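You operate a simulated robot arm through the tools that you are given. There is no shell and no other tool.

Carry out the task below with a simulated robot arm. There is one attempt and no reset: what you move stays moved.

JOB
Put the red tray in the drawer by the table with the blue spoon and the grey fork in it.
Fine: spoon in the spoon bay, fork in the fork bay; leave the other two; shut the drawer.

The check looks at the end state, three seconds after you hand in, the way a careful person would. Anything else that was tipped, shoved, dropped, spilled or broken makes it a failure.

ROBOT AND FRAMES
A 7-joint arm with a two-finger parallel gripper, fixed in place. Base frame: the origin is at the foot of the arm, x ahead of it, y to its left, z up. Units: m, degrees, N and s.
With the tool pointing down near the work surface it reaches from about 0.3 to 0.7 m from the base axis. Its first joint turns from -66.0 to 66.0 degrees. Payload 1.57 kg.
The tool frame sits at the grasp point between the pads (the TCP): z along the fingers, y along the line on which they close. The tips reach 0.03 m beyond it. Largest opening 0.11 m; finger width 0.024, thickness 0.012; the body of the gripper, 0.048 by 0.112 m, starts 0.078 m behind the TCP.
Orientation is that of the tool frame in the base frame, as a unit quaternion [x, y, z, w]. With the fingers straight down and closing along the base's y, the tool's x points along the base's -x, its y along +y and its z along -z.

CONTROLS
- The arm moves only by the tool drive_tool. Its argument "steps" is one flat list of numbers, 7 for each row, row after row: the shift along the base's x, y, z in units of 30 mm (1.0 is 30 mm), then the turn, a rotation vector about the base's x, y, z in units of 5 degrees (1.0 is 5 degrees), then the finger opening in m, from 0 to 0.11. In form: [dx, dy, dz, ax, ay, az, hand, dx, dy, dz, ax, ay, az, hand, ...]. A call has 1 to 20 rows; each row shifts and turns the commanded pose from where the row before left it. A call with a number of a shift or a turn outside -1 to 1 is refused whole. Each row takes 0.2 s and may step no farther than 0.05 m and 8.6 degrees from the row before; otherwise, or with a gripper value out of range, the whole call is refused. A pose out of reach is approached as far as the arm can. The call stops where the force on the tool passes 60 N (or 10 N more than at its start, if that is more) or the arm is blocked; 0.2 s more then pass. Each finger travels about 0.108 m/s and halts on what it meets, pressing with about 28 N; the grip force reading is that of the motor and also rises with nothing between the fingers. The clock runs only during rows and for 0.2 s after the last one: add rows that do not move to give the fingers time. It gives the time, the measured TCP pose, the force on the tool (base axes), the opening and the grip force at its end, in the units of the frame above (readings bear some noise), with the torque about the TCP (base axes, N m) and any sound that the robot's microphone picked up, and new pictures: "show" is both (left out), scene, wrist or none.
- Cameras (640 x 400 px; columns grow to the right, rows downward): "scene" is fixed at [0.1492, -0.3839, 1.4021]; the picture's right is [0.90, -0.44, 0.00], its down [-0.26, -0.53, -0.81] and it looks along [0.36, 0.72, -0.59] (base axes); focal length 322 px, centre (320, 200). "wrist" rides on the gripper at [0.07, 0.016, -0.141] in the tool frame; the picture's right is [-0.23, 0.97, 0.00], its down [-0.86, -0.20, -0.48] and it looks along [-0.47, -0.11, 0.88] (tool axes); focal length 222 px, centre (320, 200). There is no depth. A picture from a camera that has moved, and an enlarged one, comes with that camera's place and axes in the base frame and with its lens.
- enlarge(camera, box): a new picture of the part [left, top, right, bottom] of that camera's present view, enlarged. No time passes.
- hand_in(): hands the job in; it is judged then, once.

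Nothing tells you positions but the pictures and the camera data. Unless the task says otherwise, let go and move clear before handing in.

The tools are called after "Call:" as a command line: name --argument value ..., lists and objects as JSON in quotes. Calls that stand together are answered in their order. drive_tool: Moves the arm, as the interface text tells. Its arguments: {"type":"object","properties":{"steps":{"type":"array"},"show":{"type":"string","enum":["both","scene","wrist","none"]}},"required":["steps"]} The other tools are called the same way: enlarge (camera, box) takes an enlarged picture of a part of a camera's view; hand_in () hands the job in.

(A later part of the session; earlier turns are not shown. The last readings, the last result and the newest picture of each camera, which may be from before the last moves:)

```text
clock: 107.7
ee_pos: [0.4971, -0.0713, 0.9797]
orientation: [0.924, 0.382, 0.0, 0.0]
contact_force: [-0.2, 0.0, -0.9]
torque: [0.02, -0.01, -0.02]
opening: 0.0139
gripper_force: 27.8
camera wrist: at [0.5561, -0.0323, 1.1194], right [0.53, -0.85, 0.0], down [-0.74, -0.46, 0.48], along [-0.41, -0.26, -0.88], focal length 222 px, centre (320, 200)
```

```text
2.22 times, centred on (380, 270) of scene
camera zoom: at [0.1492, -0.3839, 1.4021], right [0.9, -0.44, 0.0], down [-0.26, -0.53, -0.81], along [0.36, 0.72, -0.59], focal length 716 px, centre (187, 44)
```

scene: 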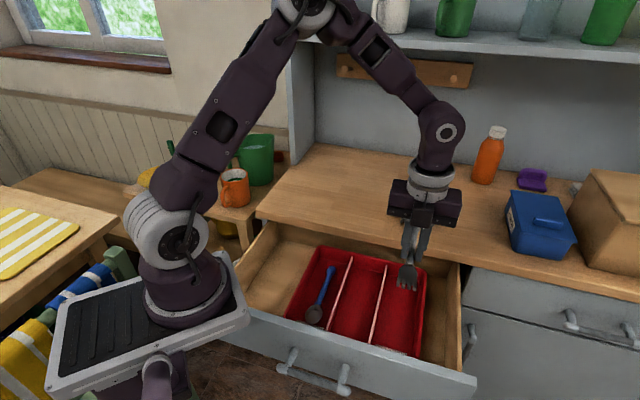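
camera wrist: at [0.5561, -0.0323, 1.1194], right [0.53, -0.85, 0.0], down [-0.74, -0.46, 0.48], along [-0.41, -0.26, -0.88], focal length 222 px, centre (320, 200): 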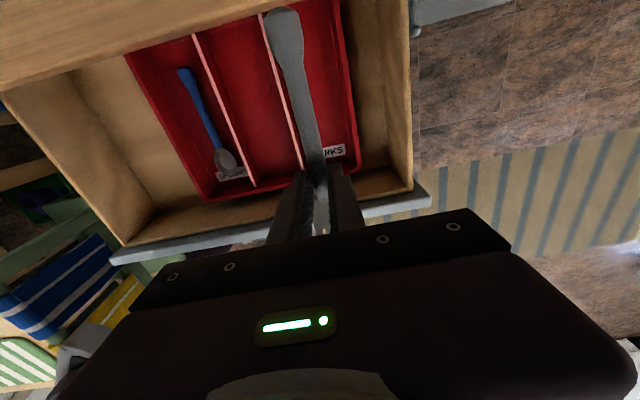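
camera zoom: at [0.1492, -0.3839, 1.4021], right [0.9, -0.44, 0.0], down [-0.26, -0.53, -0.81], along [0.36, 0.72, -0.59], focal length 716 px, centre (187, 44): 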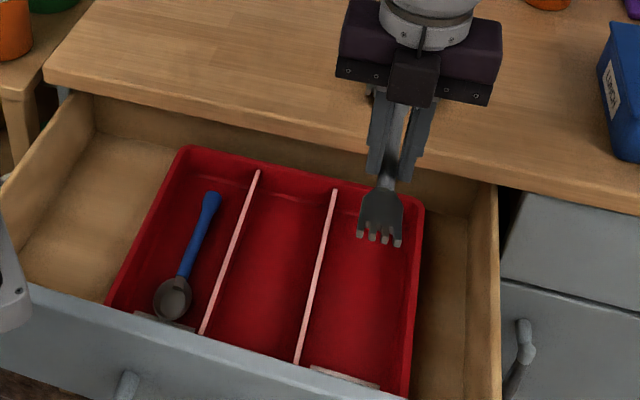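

Centered over the FORKS bay. Descending past the counter edge into the drawer.

Call:
drive_tool --steps '[0, 0, -0.85, 0, 0, 0, 0, 0, 0, -0.85, 0, 0, 0, 0, 0, 0, -0.85, 0, 0, 0, 0, 0, 0, -0.85, 0, 0, 0, 0, 0, 0, -0.85, 0, 0, 0, 0, 0, 0, -0.85, 0, 0, 0, 0, 0, 0, 0, 0, 0, 0, 0]'

Call:
enlarge --camera "wrist" --box '[200, 0, 500, 240]'

Call:
enlarge --camera "scene" --box '[260, 180, 500, 360]'

```text
clock: 109.3
ee_pos: [0.4965, -0.0684, 0.8257]
orientation: [0.923, 0.384, -0.001, 0.001]
contact_force: [-0.1, 0.0, -0.6]
torque: [-0.01, -0.01, -0.03]
opening: 0.0138
gripper_force: 27.7
camera wrist: at [0.5568, -0.029, 0.9661], right [0.53, -0.85, 0.0], down [-0.74, -0.46, 0.48], along [-0.41, -0.26, -0.88], focal length 222 px, centre (320, 200)
```

scene: 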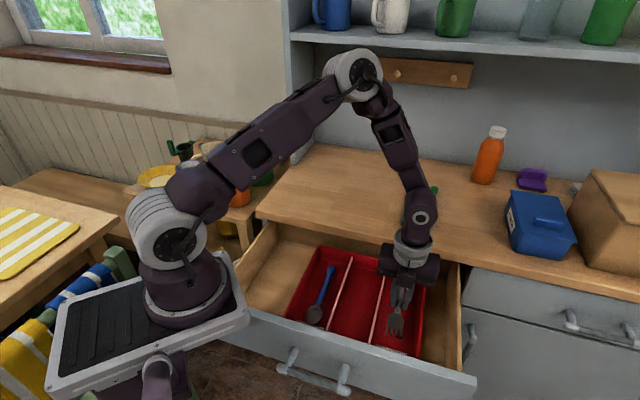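
wrist: 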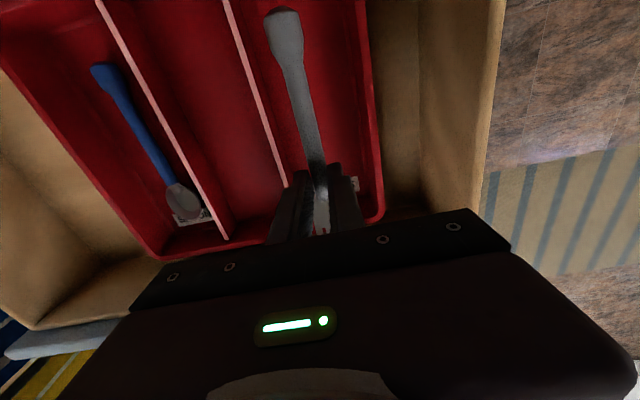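

```text
1.67 times, centred on (350, 120) of wrist
camera zoom: at [0.5568, -0.029, 0.9661], right [0.53, -0.85, 0.0], down [-0.74, -0.46, 0.48], along [-0.41, -0.26, -0.88], focal length 370 px, centre (270, 333)
```

zoom: 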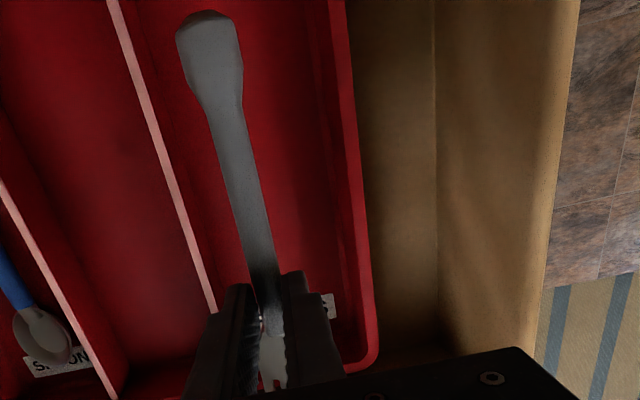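

```text
2.22 times, centred on (380, 270) of scene
camera zoom: at [0.1492, -0.3839, 1.4021], right [0.9, -0.44, 0.0], down [-0.26, -0.53, -0.81], along [0.36, 0.72, -0.59], focal length 716 px, centre (187, 44)
```

zoom: 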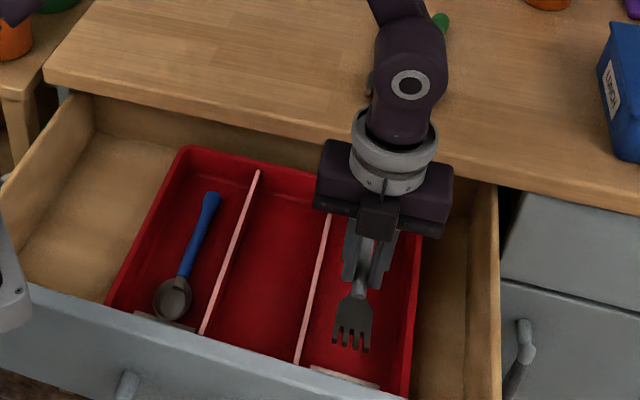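

Good. Shift inward 2 cm while lowering.

Call:
drive_tool --steps '[0.157, 0.157, -0.7, 0, 0, 0, 0, 0.157, 0.157, -0.7, 0, 0, 0, 0, 0.157, 0.157, -0.6, 0, 0, 0, 0, 0, 0, -0.25, 0, 0, 0, 0, 0, 0, 0, 0, 0, 0, 0]'

Call:
enlarge --camera "scene" --box '[260, 180, 500, 360]'

```text
clock: 110.5
ee_pos: [0.509, -0.0562, 0.7602]
orientation: [0.924, 0.383, -0.001, 0.0]
contact_force: [-0.6, -0.2, -1.2]
torque: [-0.02, 0.01, -0.01]
opening: 0.014
gripper_force: 28.2
camera wrist: at [0.5695, -0.017, 0.8996], right [0.53, -0.85, 0.0], down [-0.74, -0.46, 0.48], along [-0.41, -0.26, -0.88], focal length 222 px, centre (320, 200)
```

scene: 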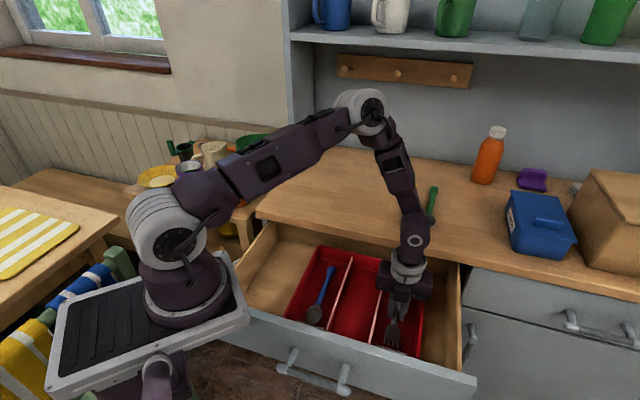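
wrist: 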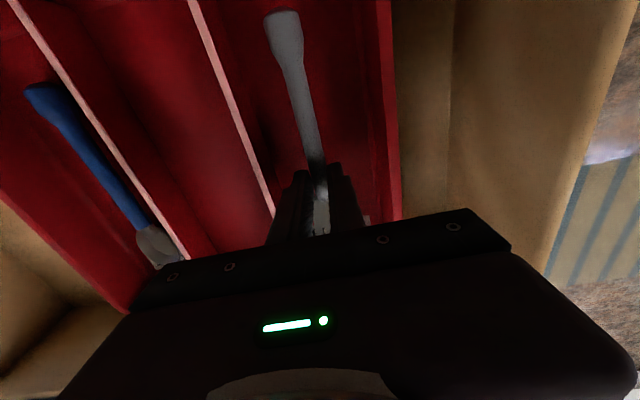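

```text
2.22 times, centred on (380, 270) of scene
camera zoom: at [0.1492, -0.3839, 1.4021], right [0.9, -0.44, 0.0], down [-0.26, -0.53, -0.81], along [0.36, 0.72, -0.59], focal length 716 px, centre (187, 44)
```

zoom: 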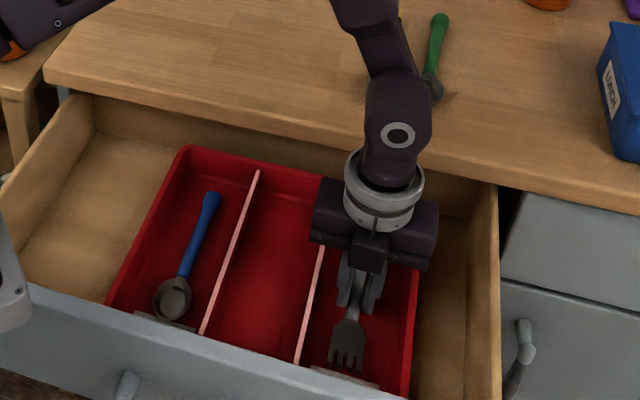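

Fork is inside the FORKS bay. Lowering the last centimeter or so in small steps.

Call:
drive_tool --steps '[0, 0, -0.15, 0, 0, 0, 0, 0, 0, -0.15, 0, 0, 0, 0, 0, 0, -0.13, 0, 0, 0, 0, 0, 0, 0, 0, 0, 0, 0]' --show "none"

```text
clock: 111.5
ee_pos: [0.5111, -0.0547, 0.7459]
orientation: [0.924, 0.383, 0.0, 0.001]
contact_force: [0.6, 0.0, -0.9]
torque: [-0.01, 0.0, -0.01]
opening: 0.0139
gripper_force: 27.7
```

Call:
drive_tool --steps '[0, 0, -0.09, 0, 0, 0, 0, 0, 0, 0, 0, 0, 0, 0]' --show "none"

```text
clock: 112.1
ee_pos: [0.5115, -0.056, 0.7437]
orientation: [0.923, 0.384, 0.0, 0.001]
contact_force: [-4.2, 4.2, 21.8]
torque: [0.11, 0.14, 0.04]
opening: 0.014
gripper_force: 27.9
```

Contact; relieve, release and lift out.

Call:
drive_tool --steps '[0, 0, 0.06, 0, 0, 0, 0.0, 0, 0, 0, 0, 0, 0, 0.025, 0, 0, 0, 0, 0, 0, 0.036, 0, 0, 0, 0, 0, 0, 0.036, 0, 0, 0.3, 0, 0, 0, 0.036, 0, 0, 0.6, 0, 0, 0, 0.036, 0, 0, 0.8, 0, 0, 0, 0.036, 0, 0, 0.8, 0, 0, 0, 0.036, 0, 0, 1, 0, 0, 0, 0.036, 0, 0, 1, 0, 0, 0, 0.036, 0, 0, 0, 0, 0, 0, 0.036]'

Call:
enlarge --camera "scene" --box '[260, 180, 500, 360]'

Call:
enlarge --camera "wrist" --box '[100, 0, 440, 240]'

```text
clock: 114.5
ee_pos: [0.5124, -0.0565, 0.88]
orientation: [0.923, 0.385, -0.001, 0.001]
contact_force: [0.3, 0.3, 0.8]
torque: [0.0, 0.03, -0.03]
opening: 0.036
gripper_force: 0.1
camera wrist: at [0.5721, -0.0171, 1.0208], right [0.53, -0.85, 0.0], down [-0.74, -0.46, 0.48], along [-0.41, -0.26, -0.88], focal length 222 px, centre (320, 200)
```

scene: 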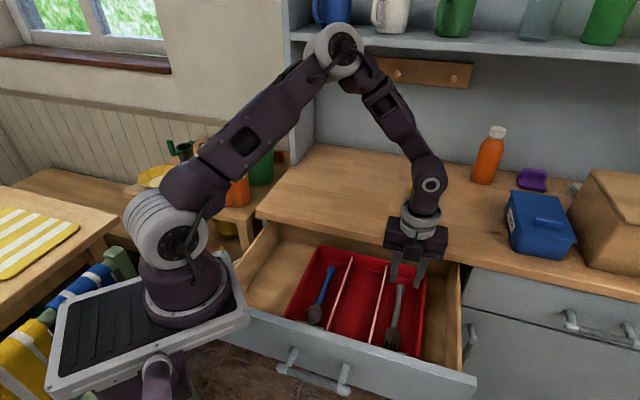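
wrist: 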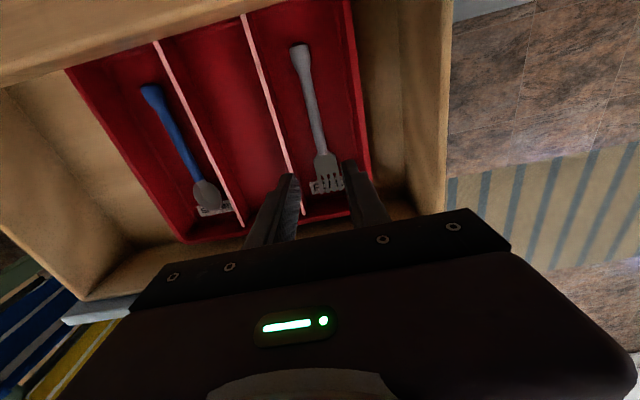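

```text
2.22 times, centred on (380, 270) of scene
camera zoom: at [0.1492, -0.3839, 1.4021], right [0.9, -0.44, 0.0], down [-0.26, -0.53, -0.81], along [0.36, 0.72, -0.59], focal length 716 px, centre (187, 44)
```

zoom: 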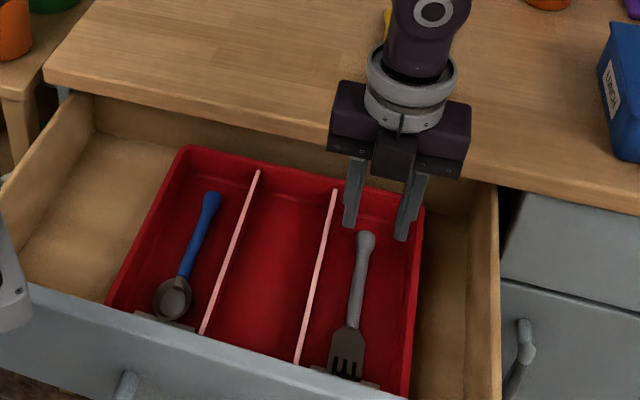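

```text
1.67 times, centred on (270, 120) of wrist
camera zoom: at [0.5721, -0.0171, 1.0208], right [0.53, -0.85, 0.0], down [-0.74, -0.46, 0.48], along [-0.41, -0.26, -0.88], focal length 370 px, centre (403, 333)
```

zoom: 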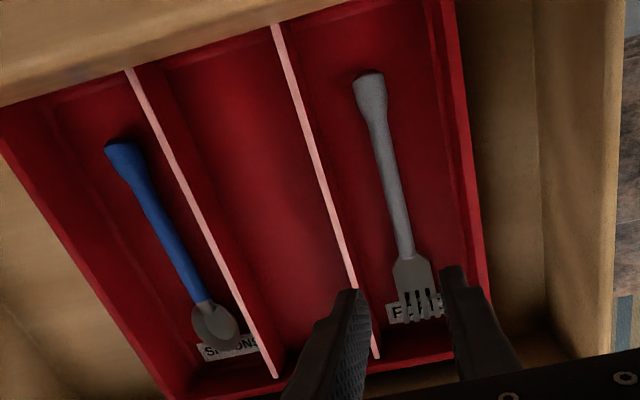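

Spoon and fork lie properly in their labelled bays. Now to close the drawer: rise, turn the gripper 90° so it can straddle the handle bar again, and go back to the handle.

Call:
drive_tool --steps '[0, 0, 1, 0, 0, 0, 0.04, 0, 0, 1, 0, 0, 0, 0.045, -0.393, -0.118, 0.3, 0, 0, 1, 0.045, -0.393, -0.118, 0.2, 0, 0, 1, 0.045, -0.393, -0.118, 0, 0, 0, 1, 0.045, -0.393, -0.118, 0, 0, 0, 1, 0.045, -0.393, -0.118, 0, 0, 0, 1, 0.045, -0.393, -0.118, 0, 0, 0, 1, 0.045, -0.393, -0.118, 0, 0, 0, 1, 0.045, -0.393, -0.118, 0, 0, 0, 1, 0.045, -0.393, -0.118, 0, 0, 0, 1, 0.045, -0.393, -0.118, 0, 0, 0, 1, 0.045, -0.393, -0.118, 0, 0, 0, 1, 0.045, -0.393, -0.118, 0, 0, 0, 1, 0.045, -0.393, -0.118, 0, 0, 0, 1, 0.045, -0.393, -0.118, 0, 0, 0, 1, 0.045, -0.393, -0.118, 0, 0, 0, 1, 0.045, -0.393, -0.118, 0, 0, 0, 1, 0.045, -0.393, -0.118, 0, 0, 0, 1, 0.045, -0.393, -0.118, 0, 0, 0, 1, 0.045]'

```text
clock: 118.7
ee_pos: [0.2989, -0.1199, 0.9569]
orientation: [0.381, 0.925, -0.001, 0.002]
contact_force: [0.3, -0.7, 0.7]
torque: [0.0, 0.02, -0.03]
opening: 0.045
gripper_force: 0.0
camera wrist: at [0.2599, -0.0579, 1.0966], right [0.85, 0.53, 0.0], down [0.47, -0.74, 0.48], along [0.26, -0.41, -0.88], focal length 222 px, centre (320, 200)
```

scene: 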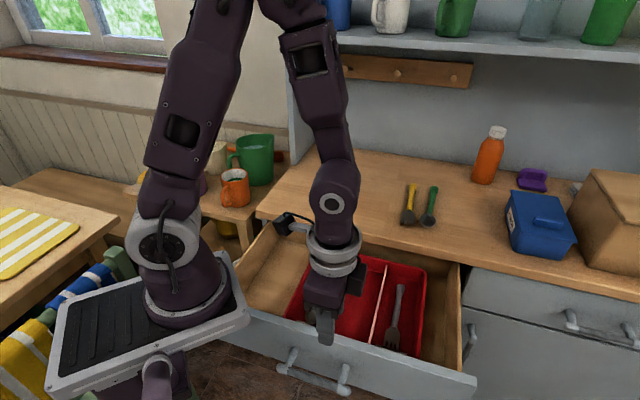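
wrist: 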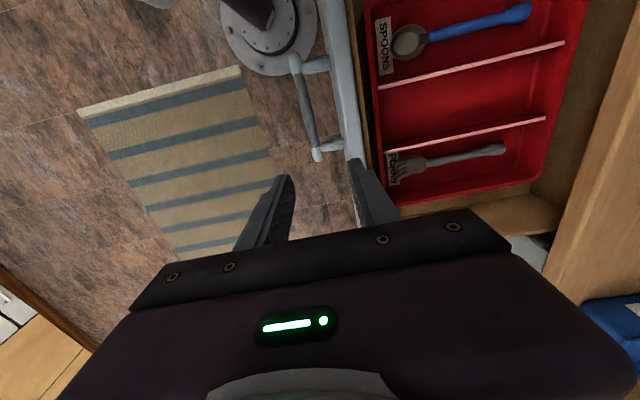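

The handle bar is at e1≈0.115, unchanged. Moving over it and descending with fingers straddling the bar.

Call:
drive_tool --steps '[-0.357, 0.162, -0.5, 0, 0, 0, 0.045, -0.357, 0.162, -0.5, 0, 0, 0, 0.045, -0.357, 0.162, -0.5, 0, 0, 0, 0.045, 0, 0, -0.5, 0, 0, 0, 0.045, 0, 0, 0, 0, 0, 0, 0.045]'

Call:
enlarge --camera "wrist" --box '[220, 40, 460, 240]'

```text
clock: 119.9
ee_pos: [0.2563, -0.0941, 0.898]
orientation: [0.392, 0.92, 0.016, -0.027]
contact_force: [0.0, 0.2, 0.5]
torque: [0.03, -0.03, 0.01]
opening: 0.0449
gripper_force: 0.1
out of reach, approached as far as the arm can: row 3, 4
camera wrist: at [0.2257, -0.0386, 1.0423], right [0.86, 0.51, -0.01], down [0.47, -0.78, 0.42], along [0.21, -0.36, -0.91], focal length 222 px, centre (320, 200)
```

scene: 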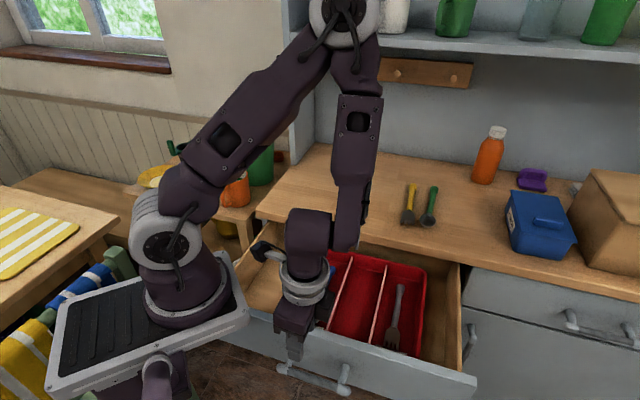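
wrist: 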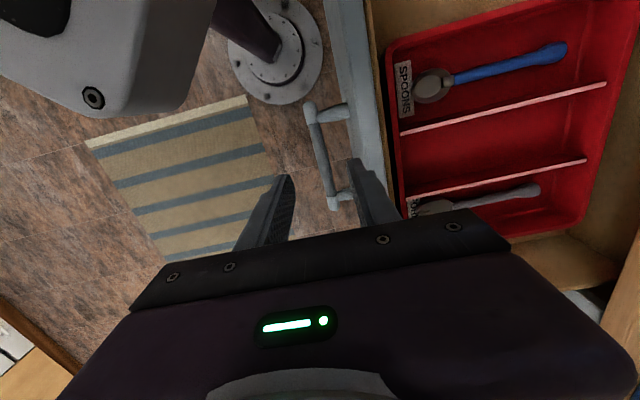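

```text
2.00 times, centred on (340, 140) of wrist
camera zoom: at [0.2257, -0.0386, 1.0423], right [0.86, 0.51, -0.01], down [0.47, -0.78, 0.42], along [0.21, -0.36, -0.91], focal length 444 px, centre (280, 320)
```

zoom: 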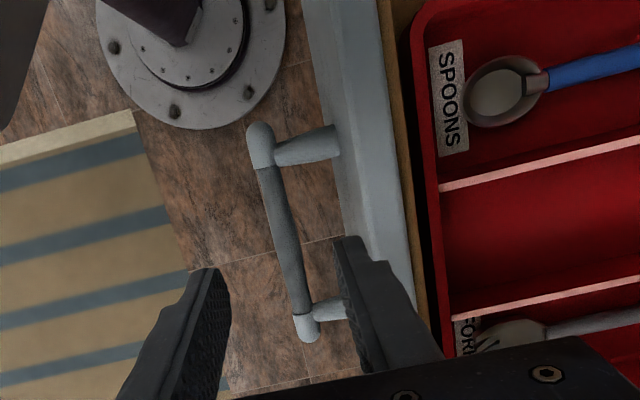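

The arm is at its inner reach limit over the bar's center. I'll move toward the bar's right portion (farther from the base), where reach is better.

Call:
drive_tool --steps '[0.5, -0.5, 0, 0, 0, 0, 0.045, 0.5, -0.5, 0, 0, 0, 0, 0.045, 0, 0, 0, 0, 0, 0, 0.045]'

Call:
enlarge --camera "wrist" --box '[220, 40, 460, 240]'

```text
clock: 120.7
ee_pos: [0.2971, -0.1325, 0.899]
orientation: [0.381, 0.925, 0.0, 0.002]
contact_force: [-0.3, -0.2, 0.7]
torque: [0.02, 0.01, 0.01]
opening: 0.045
gripper_force: 0.1
camera wrist: at [0.2575, -0.0717, 1.0383], right [0.85, 0.53, 0.0], down [0.46, -0.74, 0.48], along [0.26, -0.41, -0.88], focal length 222 px, centre (320, 200)
```

scene: 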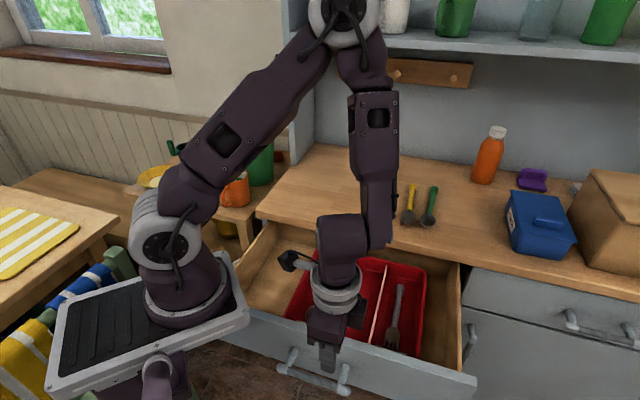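
wrist: 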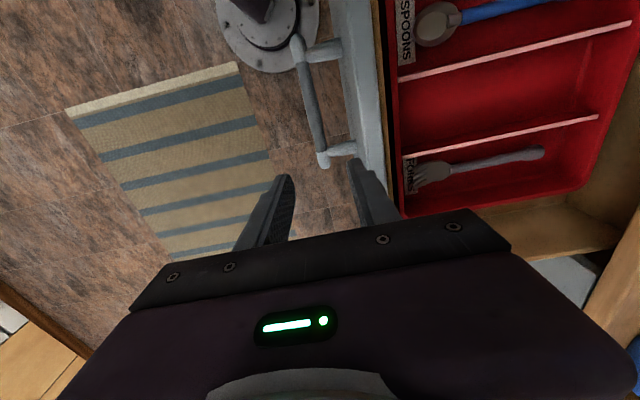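

```text
2.00 times, centred on (340, 140) of wrist
camera zoom: at [0.2575, -0.0717, 1.0383], right [0.85, 0.53, 0.0], down [0.46, -0.74, 0.48], along [0.26, -0.41, -0.88], focal length 444 px, centre (280, 320)
```

zoom: 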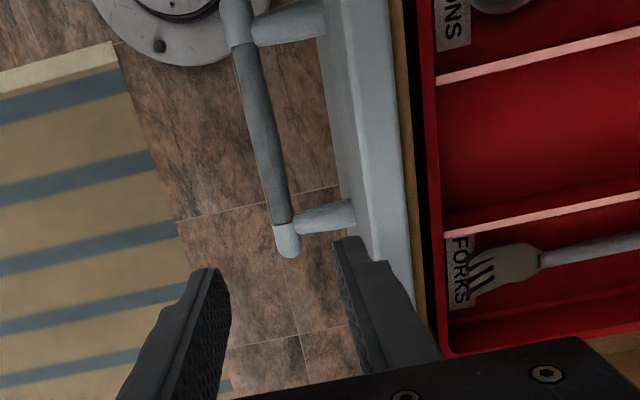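

Here the handle's post would be in the way of a finger. Instead I'll push the drawer's front panel directly, right of the handle, where reach is comfortable: move over, narrow the fingers, and lower in front of the panel.

Call:
drive_tool --steps '[0.6, -0.6, 0, 0, 0, 0, 0.02, 0.6, -0.6, 0, 0, 0, 0, 0.02, 0.6, -0.6, 0, 0, 0, 0, 0.02, -0.05, -0.05, 0, 0, 0, 0, 0.02, 0, 0, -0.6, 0, 0, 0, 0.02, 0, 0, -0.6, 0, 0, 0, 0.02, 0, 0, 0, 0, 0, 0, 0.02]'

Call:
enlarge --camera "scene" --box '[260, 240, 500, 400]'

Call:
enlarge --camera "wrist" --box '[220, 40, 460, 240]'

```text
clock: 122.3
ee_pos: [0.3498, -0.1879, 0.86]
orientation: [0.383, 0.924, 0.0, 0.002]
contact_force: [-0.3, -0.5, 0.4]
torque: [0.0, -0.02, 0.01]
opening: 0.02
gripper_force: 0.0
camera wrist: at [0.3102, -0.1269, 0.9998], right [0.85, 0.53, 0.0], down [0.46, -0.74, 0.48], along [0.26, -0.41, -0.88], focal length 222 px, centre (320, 200)
```

scene: 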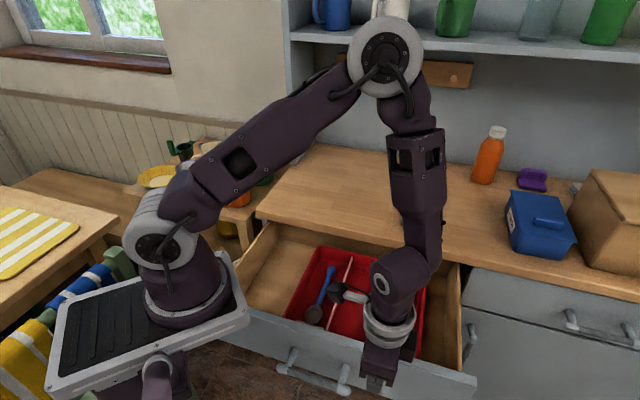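
wrist: 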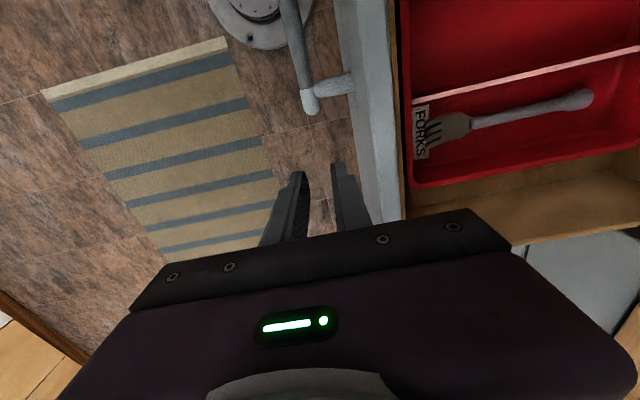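

```text
2.50 times, centred on (380, 320) of scene
camera zoom: at [0.1492, -0.3839, 1.4021], right [0.9, -0.44, 0.0], down [-0.26, -0.53, -0.81], along [0.36, 0.72, -0.59], focal length 805 px, centre (170, -100)
```

zoom: 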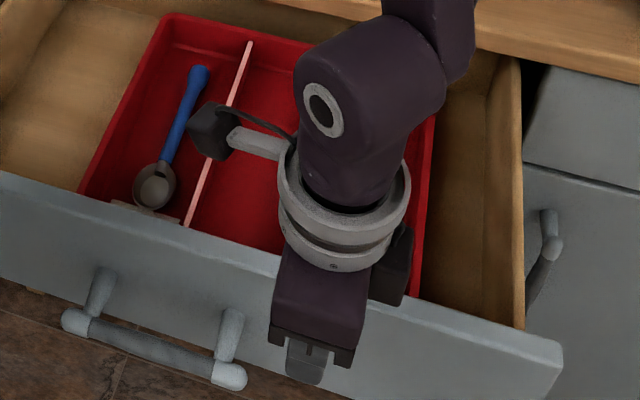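

```text
2.00 times, centred on (340, 140) of wrist
camera zoom: at [0.3102, -0.1269, 0.9998], right [0.85, 0.53, 0.0], down [0.46, -0.74, 0.48], along [0.26, -0.41, -0.88], focal length 444 px, centre (280, 320)
```

zoom: 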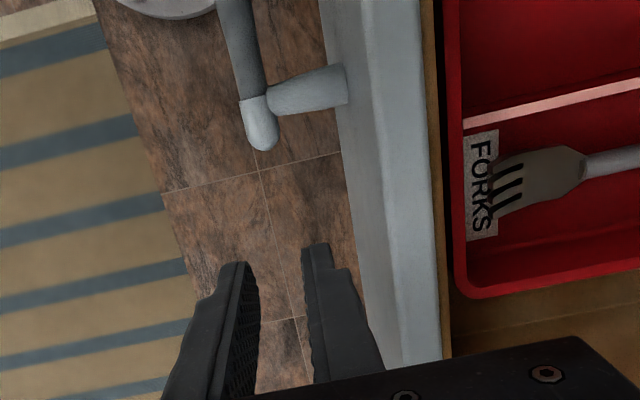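

Clear of the handle, just in front of the panel. Lower to push height and begin pushing gently.

Call:
drive_tool --steps '[0, 0, -0.75, 0, 0, 0, 0.02, 0, 0, -0.75, 0, 0, 0, 0.02, 0, 0, -0.75, 0, 0, 0, 0.02, 0.236, 0.236, 0, 0, 0, 0, 0.02, 0.236, 0.236, 0, 0, 0, 0, 0.02, 0.236, 0.236, 0, 0, 0, 0, 0.02, 0.236, 0.236, 0, 0, 0, 0, 0.02, 0, 0, 0, 0, 0, 0, 0.02]'

Call:
enlarge --camera "wrist" --box '[220, 40, 460, 240]'

```text
clock: 124.1
ee_pos: [0.3768, -0.1589, 0.7926]
orientation: [0.381, 0.924, -0.001, 0.002]
contact_force: [-1.1, -0.9, -0.2]
torque: [0.01, 0.0, -0.01]
opening: 0.0188
gripper_force: 0.1
camera wrist: at [0.3384, -0.0983, 0.932], right [0.85, 0.53, 0.0], down [0.46, -0.74, 0.48], along [0.26, -0.41, -0.88], focal length 222 px, centre (320, 200)
```

scene: 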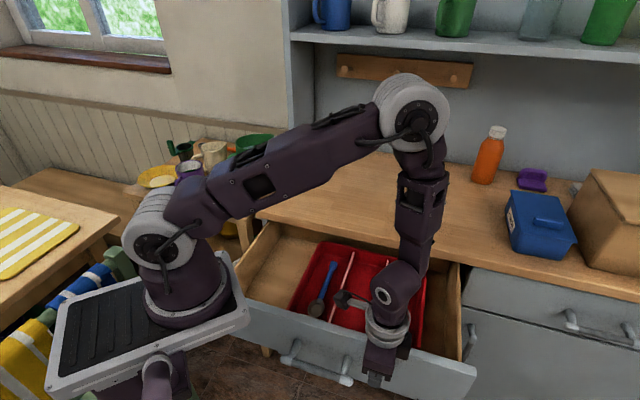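
wrist: 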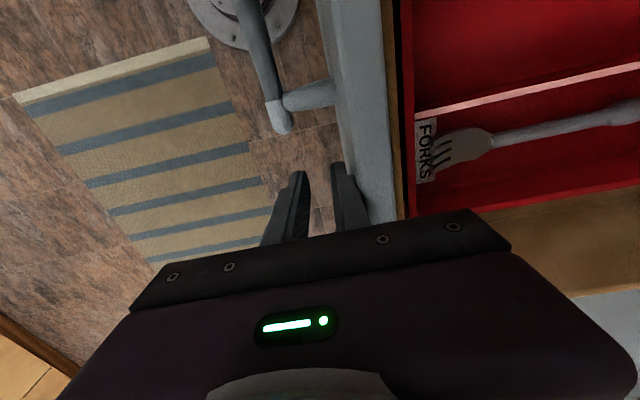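

```text
2.00 times, centred on (340, 140) of wrist
camera zoom: at [0.3384, -0.0983, 0.932], right [0.85, 0.53, 0.0], down [0.46, -0.74, 0.48], along [0.26, -0.41, -0.88], focal length 444 px, centre (280, 320)
```

zoom: 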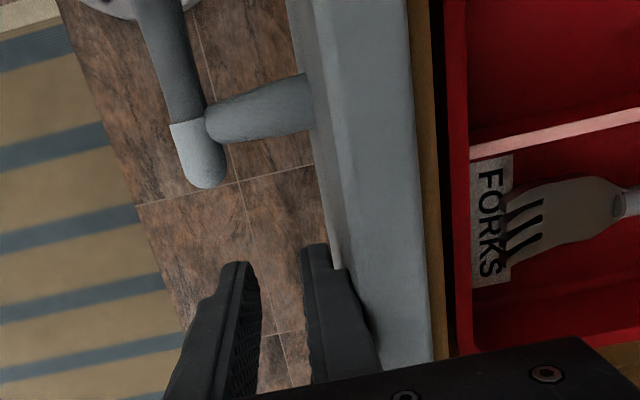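

Contact made and the drawer is moving with little force. Continue pushing.

Call:
drive_tool --steps '[0.354, 0.354, 0, 0, 0, 0, 0.02, 0.354, 0.354, 0, 0, 0, 0, 0.02, 0.354, 0.354, 0, 0, 0, 0, 0.02, 0.354, 0.354, 0, 0, 0, 0, 0.02, 0.354, 0.354, 0, 0, 0, 0, 0.02, 0.354, 0.354, 0, 0, 0, 0, 0.02, 0.354, 0.354, 0, 0, 0, 0, 0.02, 0.354, 0.354, 0, 0, 0, 0, 0.02, 0, 0, 0, 0, 0, 0, 0.02]'

Call:
enlarge --camera "scene" --box '[240, 200, 500, 380]'

```text
clock: 126.1
ee_pos: [0.4628, -0.0736, 0.792]
orientation: [0.382, 0.924, 0.0, 0.0]
contact_force: [0.4, 0.3, -0.7]
torque: [0.0, 0.02, 0.0]
opening: 0.02
gripper_force: 0.0
camera wrist: at [0.4239, -0.013, 0.9316], right [0.85, 0.53, 0.0], down [0.46, -0.74, 0.48], along [0.26, -0.41, -0.88], focal length 222 px, centre (320, 200)
```

scene: 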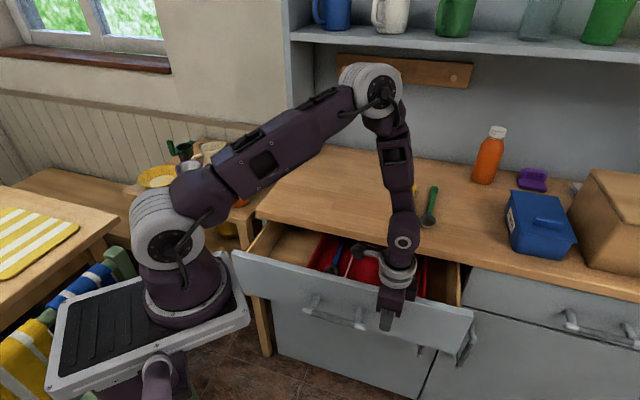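
wrist: 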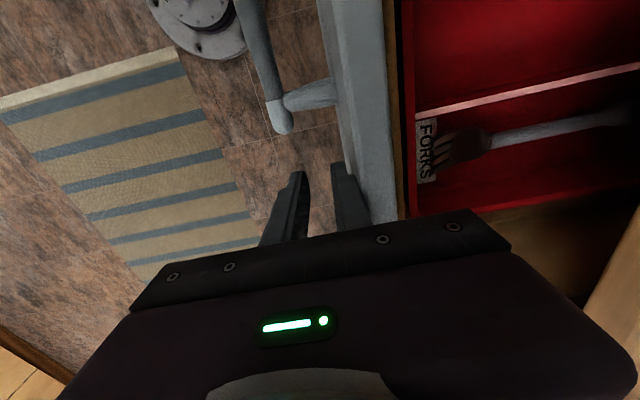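

```text
2.22 times, centred on (370, 290) of scene
camera zoom: at [0.1492, -0.3838, 1.4021], right [0.9, -0.44, 0.0], down [-0.26, -0.53, -0.81], along [0.36, 0.72, -0.59], focal length 716 px, centre (209, 0)
```

zoom: 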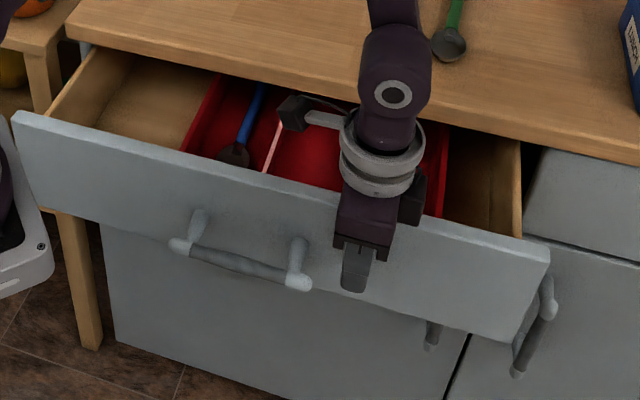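

Drawer is about half closed. Now I'll lean the fingers toward the counter progressively while continuing to push, so the gripper body clears the counter edge.

Call:
drive_tool --steps '[0.283, 0.283, -0.05, 0.7071, -0.7071, 0, 0.02, 0.283, 0.283, -0.05, 0.7071, -0.7071, 0, 0.02, 0.283, 0.283, -0.05, 0.7071, -0.7071, 0, 0.02, 0.283, 0.283, -0.05, 0.7071, -0.7071, 0, 0.02, 0.283, 0.283, -0.05, 0.7071, -0.7071, 0, 0.02, 0.283, 0.283, -0.05, 0.7071, -0.7071, 0, 0.02, 0, 0, 0, 0, 0, 0, 0.02]'

Call:
enlarge --camera "scene" --box '[240, 200, 500, 380]'

Call:
enlarge --camera "wrist" --box '[220, 40, 460, 240]'

```text
clock: 127.7
ee_pos: [0.5127, -0.0246, 0.7841]
orientation: [0.369, 0.892, 0.239, 0.103]
contact_force: [0.2, -2.0, 0.9]
torque: [-0.01, -0.04, -0.08]
opening: 0.0189
gripper_force: 0.1
camera wrist: at [0.4225, -0.0154, 0.9127], right [0.75, 0.44, 0.49], down [0.31, -0.9, 0.32], along [0.58, -0.09, -0.81], focal length 222 px, centre (320, 200)
```

scene: 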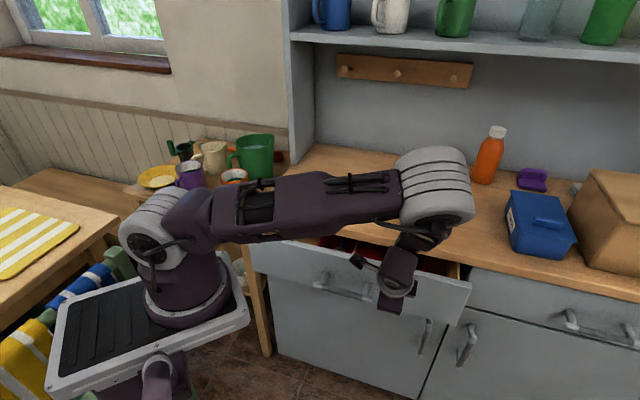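
wrist: 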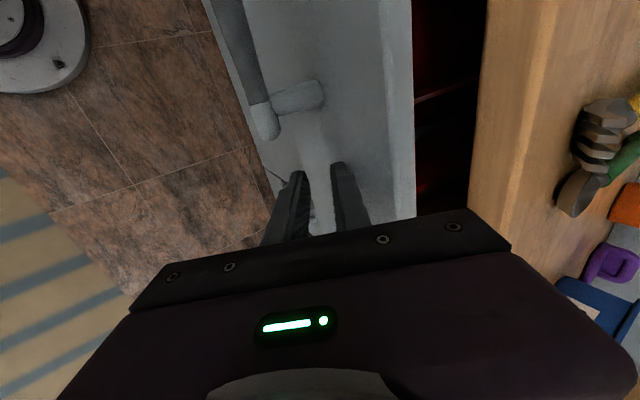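

```text
2.22 times, centred on (370, 290) of scene
camera zoom: at [0.1492, -0.3839, 1.4021], right [0.9, -0.44, 0.0], down [-0.26, -0.53, -0.81], along [0.36, 0.72, -0.59], focal length 716 px, centre (209, 0)
```

zoom: 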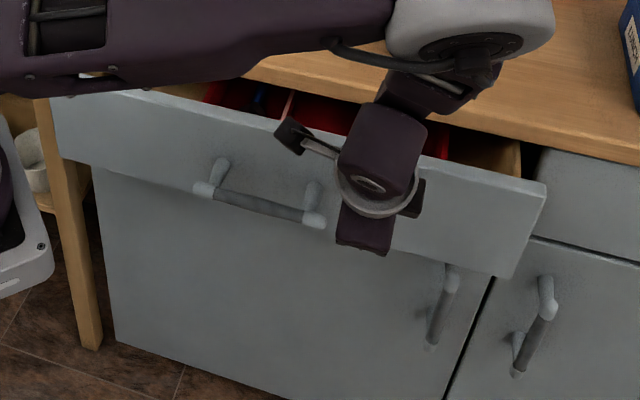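

```text
2.00 times, centred on (340, 140) of wrist
camera zoom: at [0.4225, -0.0154, 0.9127], right [0.75, 0.44, 0.49], down [0.31, -0.9, 0.32], along [0.58, -0.09, -0.81], focal length 444 px, centre (280, 320)
```

zoom: 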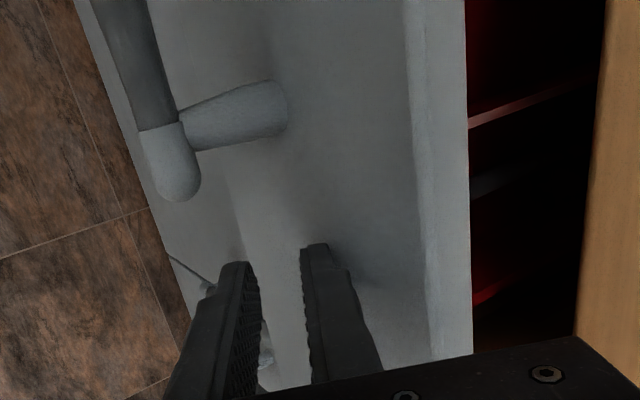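

Continuing the push; about 7 cm remain.

Call:
drive_tool --steps '[0.283, 0.283, 0, 0, 0, 0, 0.02, 0.283, 0.283, 0, 0, 0, 0, 0.02, 0.283, 0.283, 0, 0, 0, 0, 0.02, 0.283, 0.283, 0, 0, 0, 0, 0.02, 0, 0, 0, 0, 0, 0, 0.02]'

Call:
enlarge --camera "scene" --box '[240, 200, 500, 380]'

Call:
enlarge --camera "wrist" --box '[220, 40, 540, 280]'

```text
clock: 128.9
ee_pos: [0.5487, 0.0084, 0.7849]
orientation: [0.369, 0.893, 0.239, 0.101]
contact_force: [-1.0, -1.0, 0.4]
torque: [0.01, 0.02, 0.01]
opening: 0.0189
gripper_force: 0.0
camera wrist: at [0.458, 0.0183, 0.913], right [0.75, 0.44, 0.49], down [0.31, -0.9, 0.32], along [0.58, -0.09, -0.81], focal length 222 px, centre (320, 200)
```

scene: 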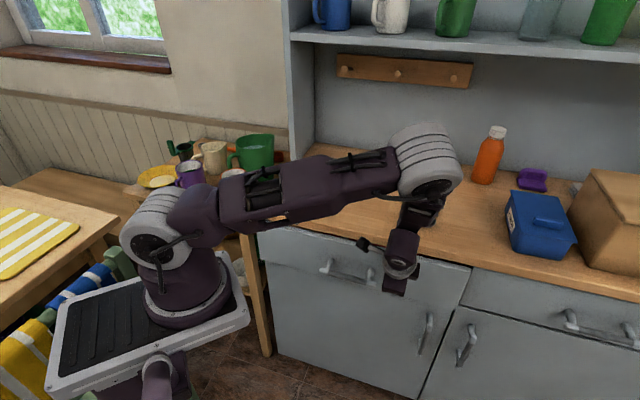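
wrist: 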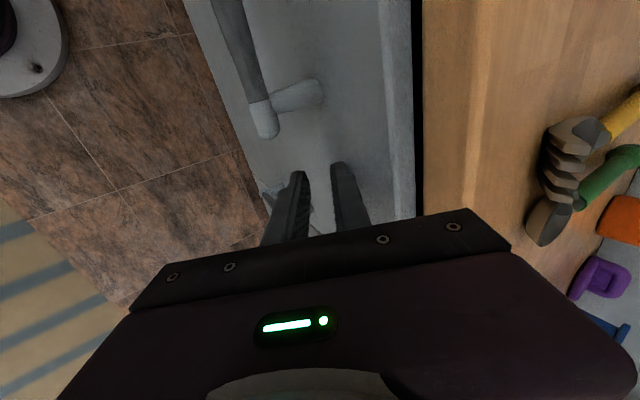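

```text
2.22 times, centred on (370, 290) of scene
camera zoom: at [0.1492, -0.3838, 1.4021], right [0.9, -0.44, 0.0], down [-0.26, -0.53, -0.81], along [0.36, 0.72, -0.59], focal length 716 px, centre (209, 0)
```

zoom: 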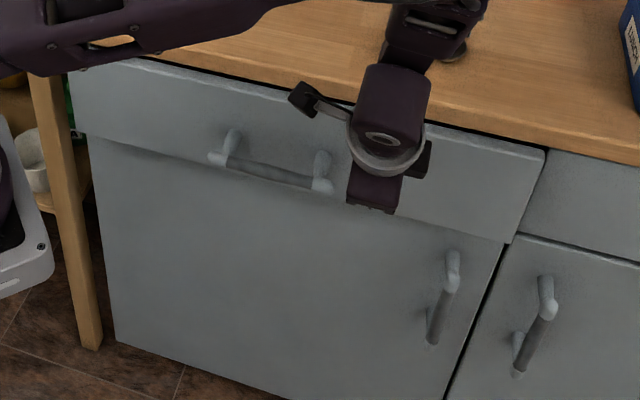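

```text
1.67 times, centred on (380, 160) of wrist
camera zoom: at [0.458, 0.0183, 0.913], right [0.75, 0.44, 0.49], down [0.31, -0.9, 0.32], along [0.58, -0.09, -0.81], focal length 370 px, centre (220, 267)
```

zoom: 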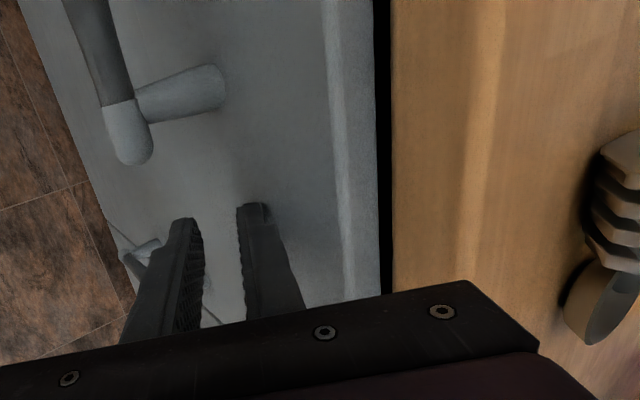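

About 2 cm remain. Small pushes until it seats.

Call:
drive_tool --steps '[0.165, 0.165, 0, 0, 0, 0, 0.02, 0.165, 0.165, 0, 0, 0, 0, 0.02, 0, 0, 0, 0, 0, 0, 0.02]'

Call:
enlarge --camera "wrist" --box '[220, 40, 540, 280]'

```text
clock: 129.7
ee_pos: [0.5579, 0.0191, 0.7835]
orientation: [0.369, 0.892, 0.239, 0.101]
contact_force: [-1.8, -2.3, 0.0]
torque: [0.0, -0.01, -0.04]
opening: 0.019
gripper_force: 0.1
camera wrist: at [0.4677, 0.0283, 0.9124], right [0.75, 0.44, 0.49], down [0.31, -0.9, 0.32], along [0.58, -0.09, -0.81], focal length 222 px, centre (320, 200)
```

scene: 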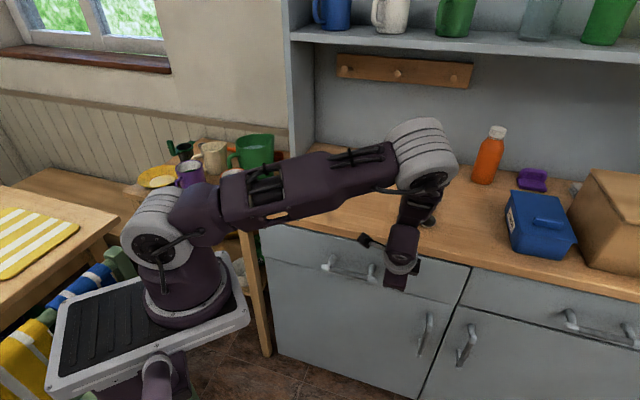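
wrist: 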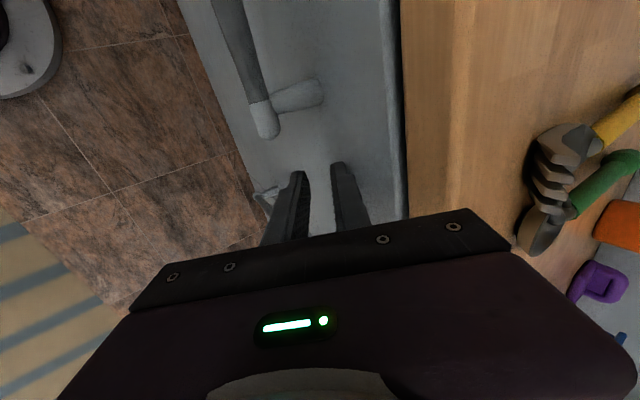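

```text
1.67 times, centred on (380, 160) of wrist
camera zoom: at [0.4677, 0.0283, 0.9124], right [0.75, 0.44, 0.49], down [0.31, -0.9, 0.32], along [0.58, -0.09, -0.81], focal length 370 px, centre (220, 267)
```

zoom: 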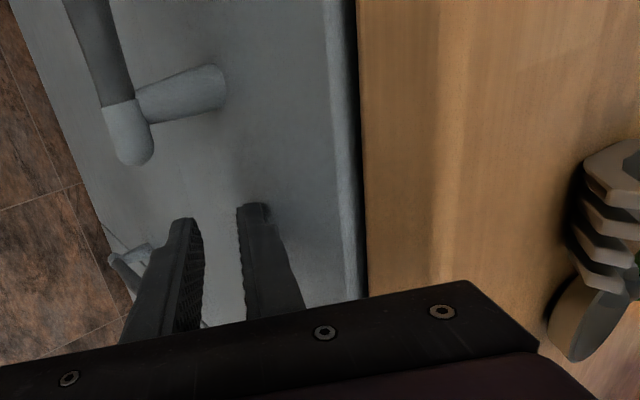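

Call:
drive_tool --steps '[0.118, 0.118, 0, 0, 0, 0, 0.02, 0.118, 0.118, 0, 0, 0, 0, 0.02, 0, 0, 0, 0, 0, 0, 0.02]'

Call:
enlarge --camera "wrist" --box '[220, 40, 540, 280]'

Call:
enlarge --camera "scene" --box '[240, 200, 500, 380]'

```text
clock: 130.5
ee_pos: [0.5642, 0.0277, 0.7837]
orientation: [0.368, 0.892, 0.241, 0.1]
contact_force: [-7.9, -4.6, 7.2]
torque: [0.08, -0.07, 0.08]
opening: 0.0169
gripper_force: 0.0
camera wrist: at [0.4743, 0.0359, 0.9122], right [0.76, 0.44, 0.49], down [0.31, -0.9, 0.32], along [0.58, -0.09, -0.81], focal length 222 px, centre (320, 200)
```

scene: 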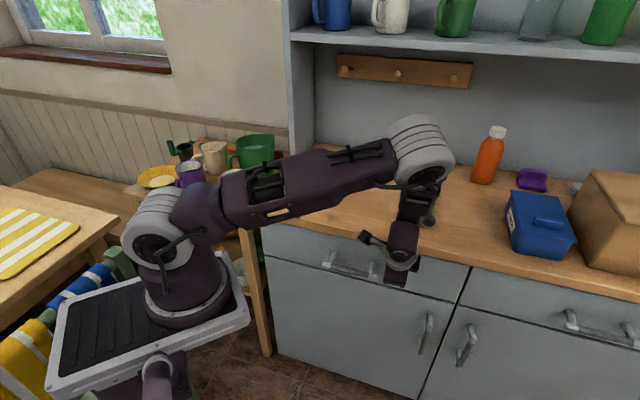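
wrist: 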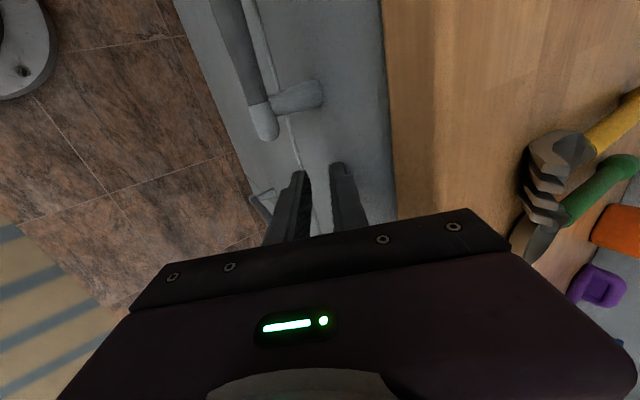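

```text
1.67 times, centred on (380, 160) of wrist
camera zoom: at [0.4743, 0.0359, 0.9122], right [0.76, 0.44, 0.49], down [0.31, -0.9, 0.32], along [0.58, -0.09, -0.81], focal length 370 px, centre (220, 267)
```

zoom: 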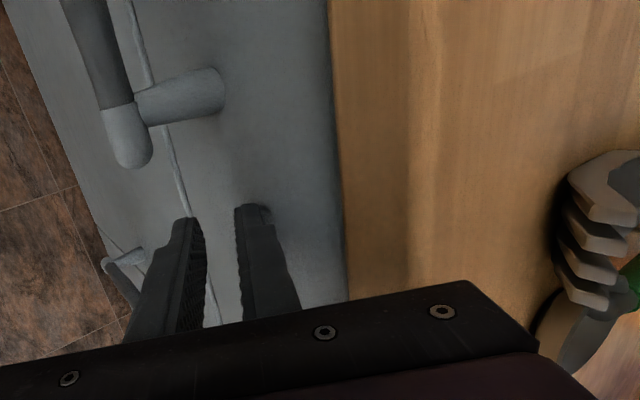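

```text
2.22 times, centred on (370, 290) of scene
camera zoom: at [0.1489, -0.3839, 1.4021], right [0.9, -0.44, 0.0], down [-0.26, -0.53, -0.81], along [0.36, 0.72, -0.59], focal length 716 px, centre (209, 0)
```

zoom: 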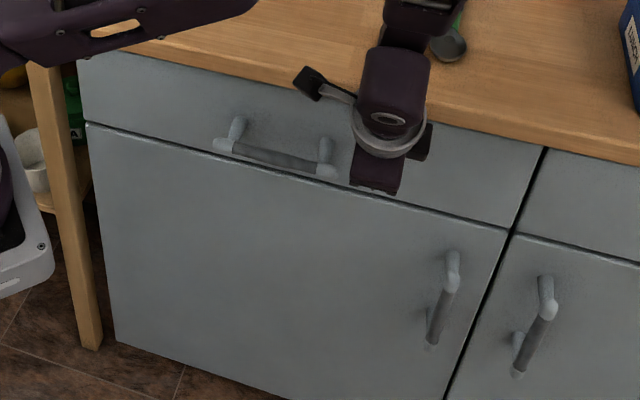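

The handle's picture position now matches its original closed position. One more gentle push to make sure it's fully seated.

Call:
drive_tool --steps '[0.1, 0.1, 0, 0, 0, 0, 0.02, 0, 0, 0, 0, 0, 0, 0.02]'

Call:
enlarge --camera "scene" --box '[240, 200, 480, 350]'

```text
clock: 131.1
ee_pos: [0.5687, 0.0285, 0.7833]
orientation: [0.368, 0.893, 0.24, 0.101]
contact_force: [-26.2, -13.1, 25.8]
torque: [0.28, -0.04, 0.32]
opening: 0.0096
gripper_force: 0.1
camera wrist: at [0.477, 0.0379, 0.9123], right [0.76, 0.44, 0.49], down [0.31, -0.9, 0.32], along [0.58, -0.09, -0.81], focal length 222 px, centre (320, 200)
```

scene: 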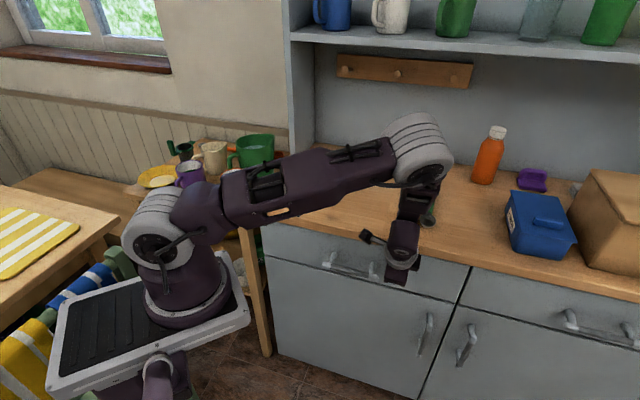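
wrist: 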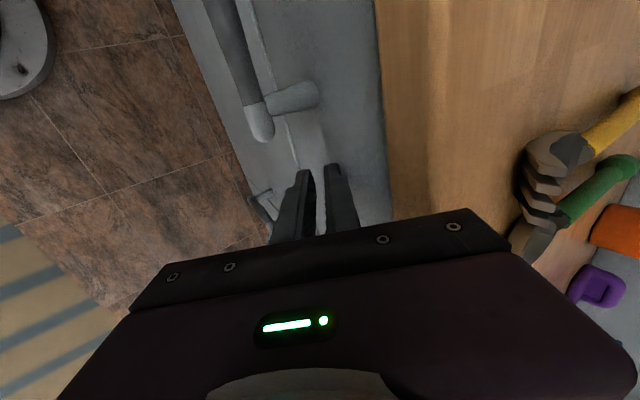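

```text
2.67 times, centred on (360, 275) of scene
camera zoom: at [0.1482, -0.3842, 1.4022], right [0.9, -0.44, 0.0], down [-0.26, -0.53, -0.81], along [0.36, 0.72, -0.59], focal length 859 px, centre (213, 0)
```

zoom: 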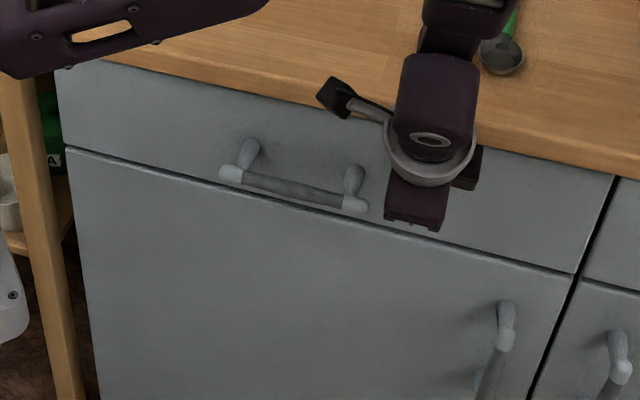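

The drawer is fully seated (force rose, handle exactly at its original place). Backing off along the counter normal, then raising clear.

Call:
drive_tool --steps '[-0.2, -0.2, 0, 0, 0, 0, 0.02, -0.3, -0.3, 0, 0, 0, 0, 0.02, -0.4, -0.4, 0, 0, 0, 0, 0.02, -0.4, -0.4, 0, 0, 0, 0, 0.02, -0.4, -0.4, 0.3, -0.5, 0.5, 0, 0.02, -0.3, -0.3, 0.6, -0.6, 0.6, 0, 0.02, -0.2, -0.2, 0.8, -0.7, 0.7, 0, 0.02, 0, 0, 0.9, -0.7, 0.7, 0, 0.02, 0, 0, 0.9, -0.7, 0.7, 0, 0.02, 0, 0, 0.9, -0.7, 0.7, 0, 0.02, 0, 0, 0.9, -0.3, 0.3, 0, 0.02, 0, 0, 0.9, 0, 0, 0, 0.02, 0, 0, 0.9, 0, 0, 0, 0.02, 0, 0, 0, 0, 0, 0, 0.02]'

```text
clock: 134.1
ee_pos: [0.5031, -0.0392, 0.9984]
orientation: [0.382, 0.924, 0.003, 0.003]
contact_force: [0.9, -0.2, -0.3]
torque: [0.01, 0.0, 0.03]
opening: 0.0203
gripper_force: 0.0
camera wrist: at [0.4629, 0.022, 1.1373], right [0.85, 0.53, 0.01], down [0.46, -0.75, 0.48], along [0.26, -0.4, -0.88], focal length 222 px, centre (320, 200)
```

scene: 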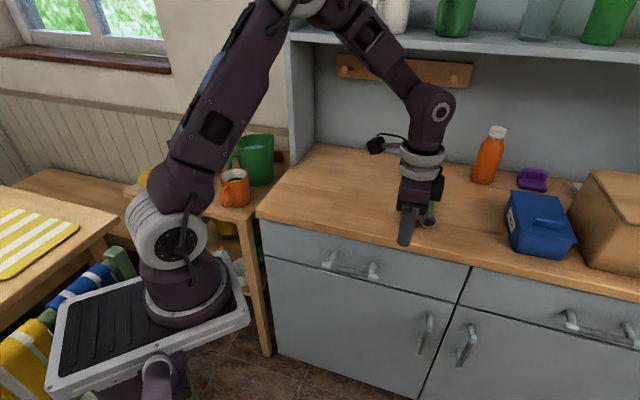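
wrist: 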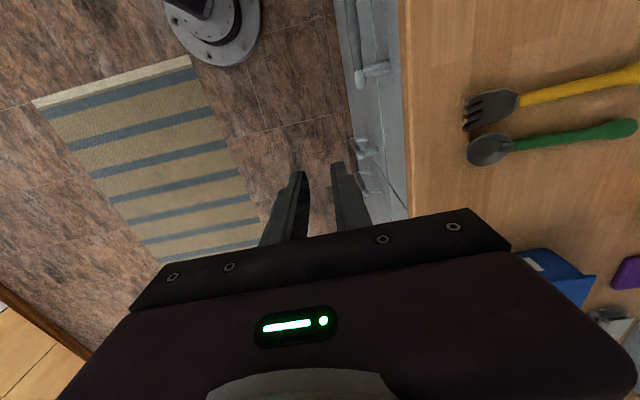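

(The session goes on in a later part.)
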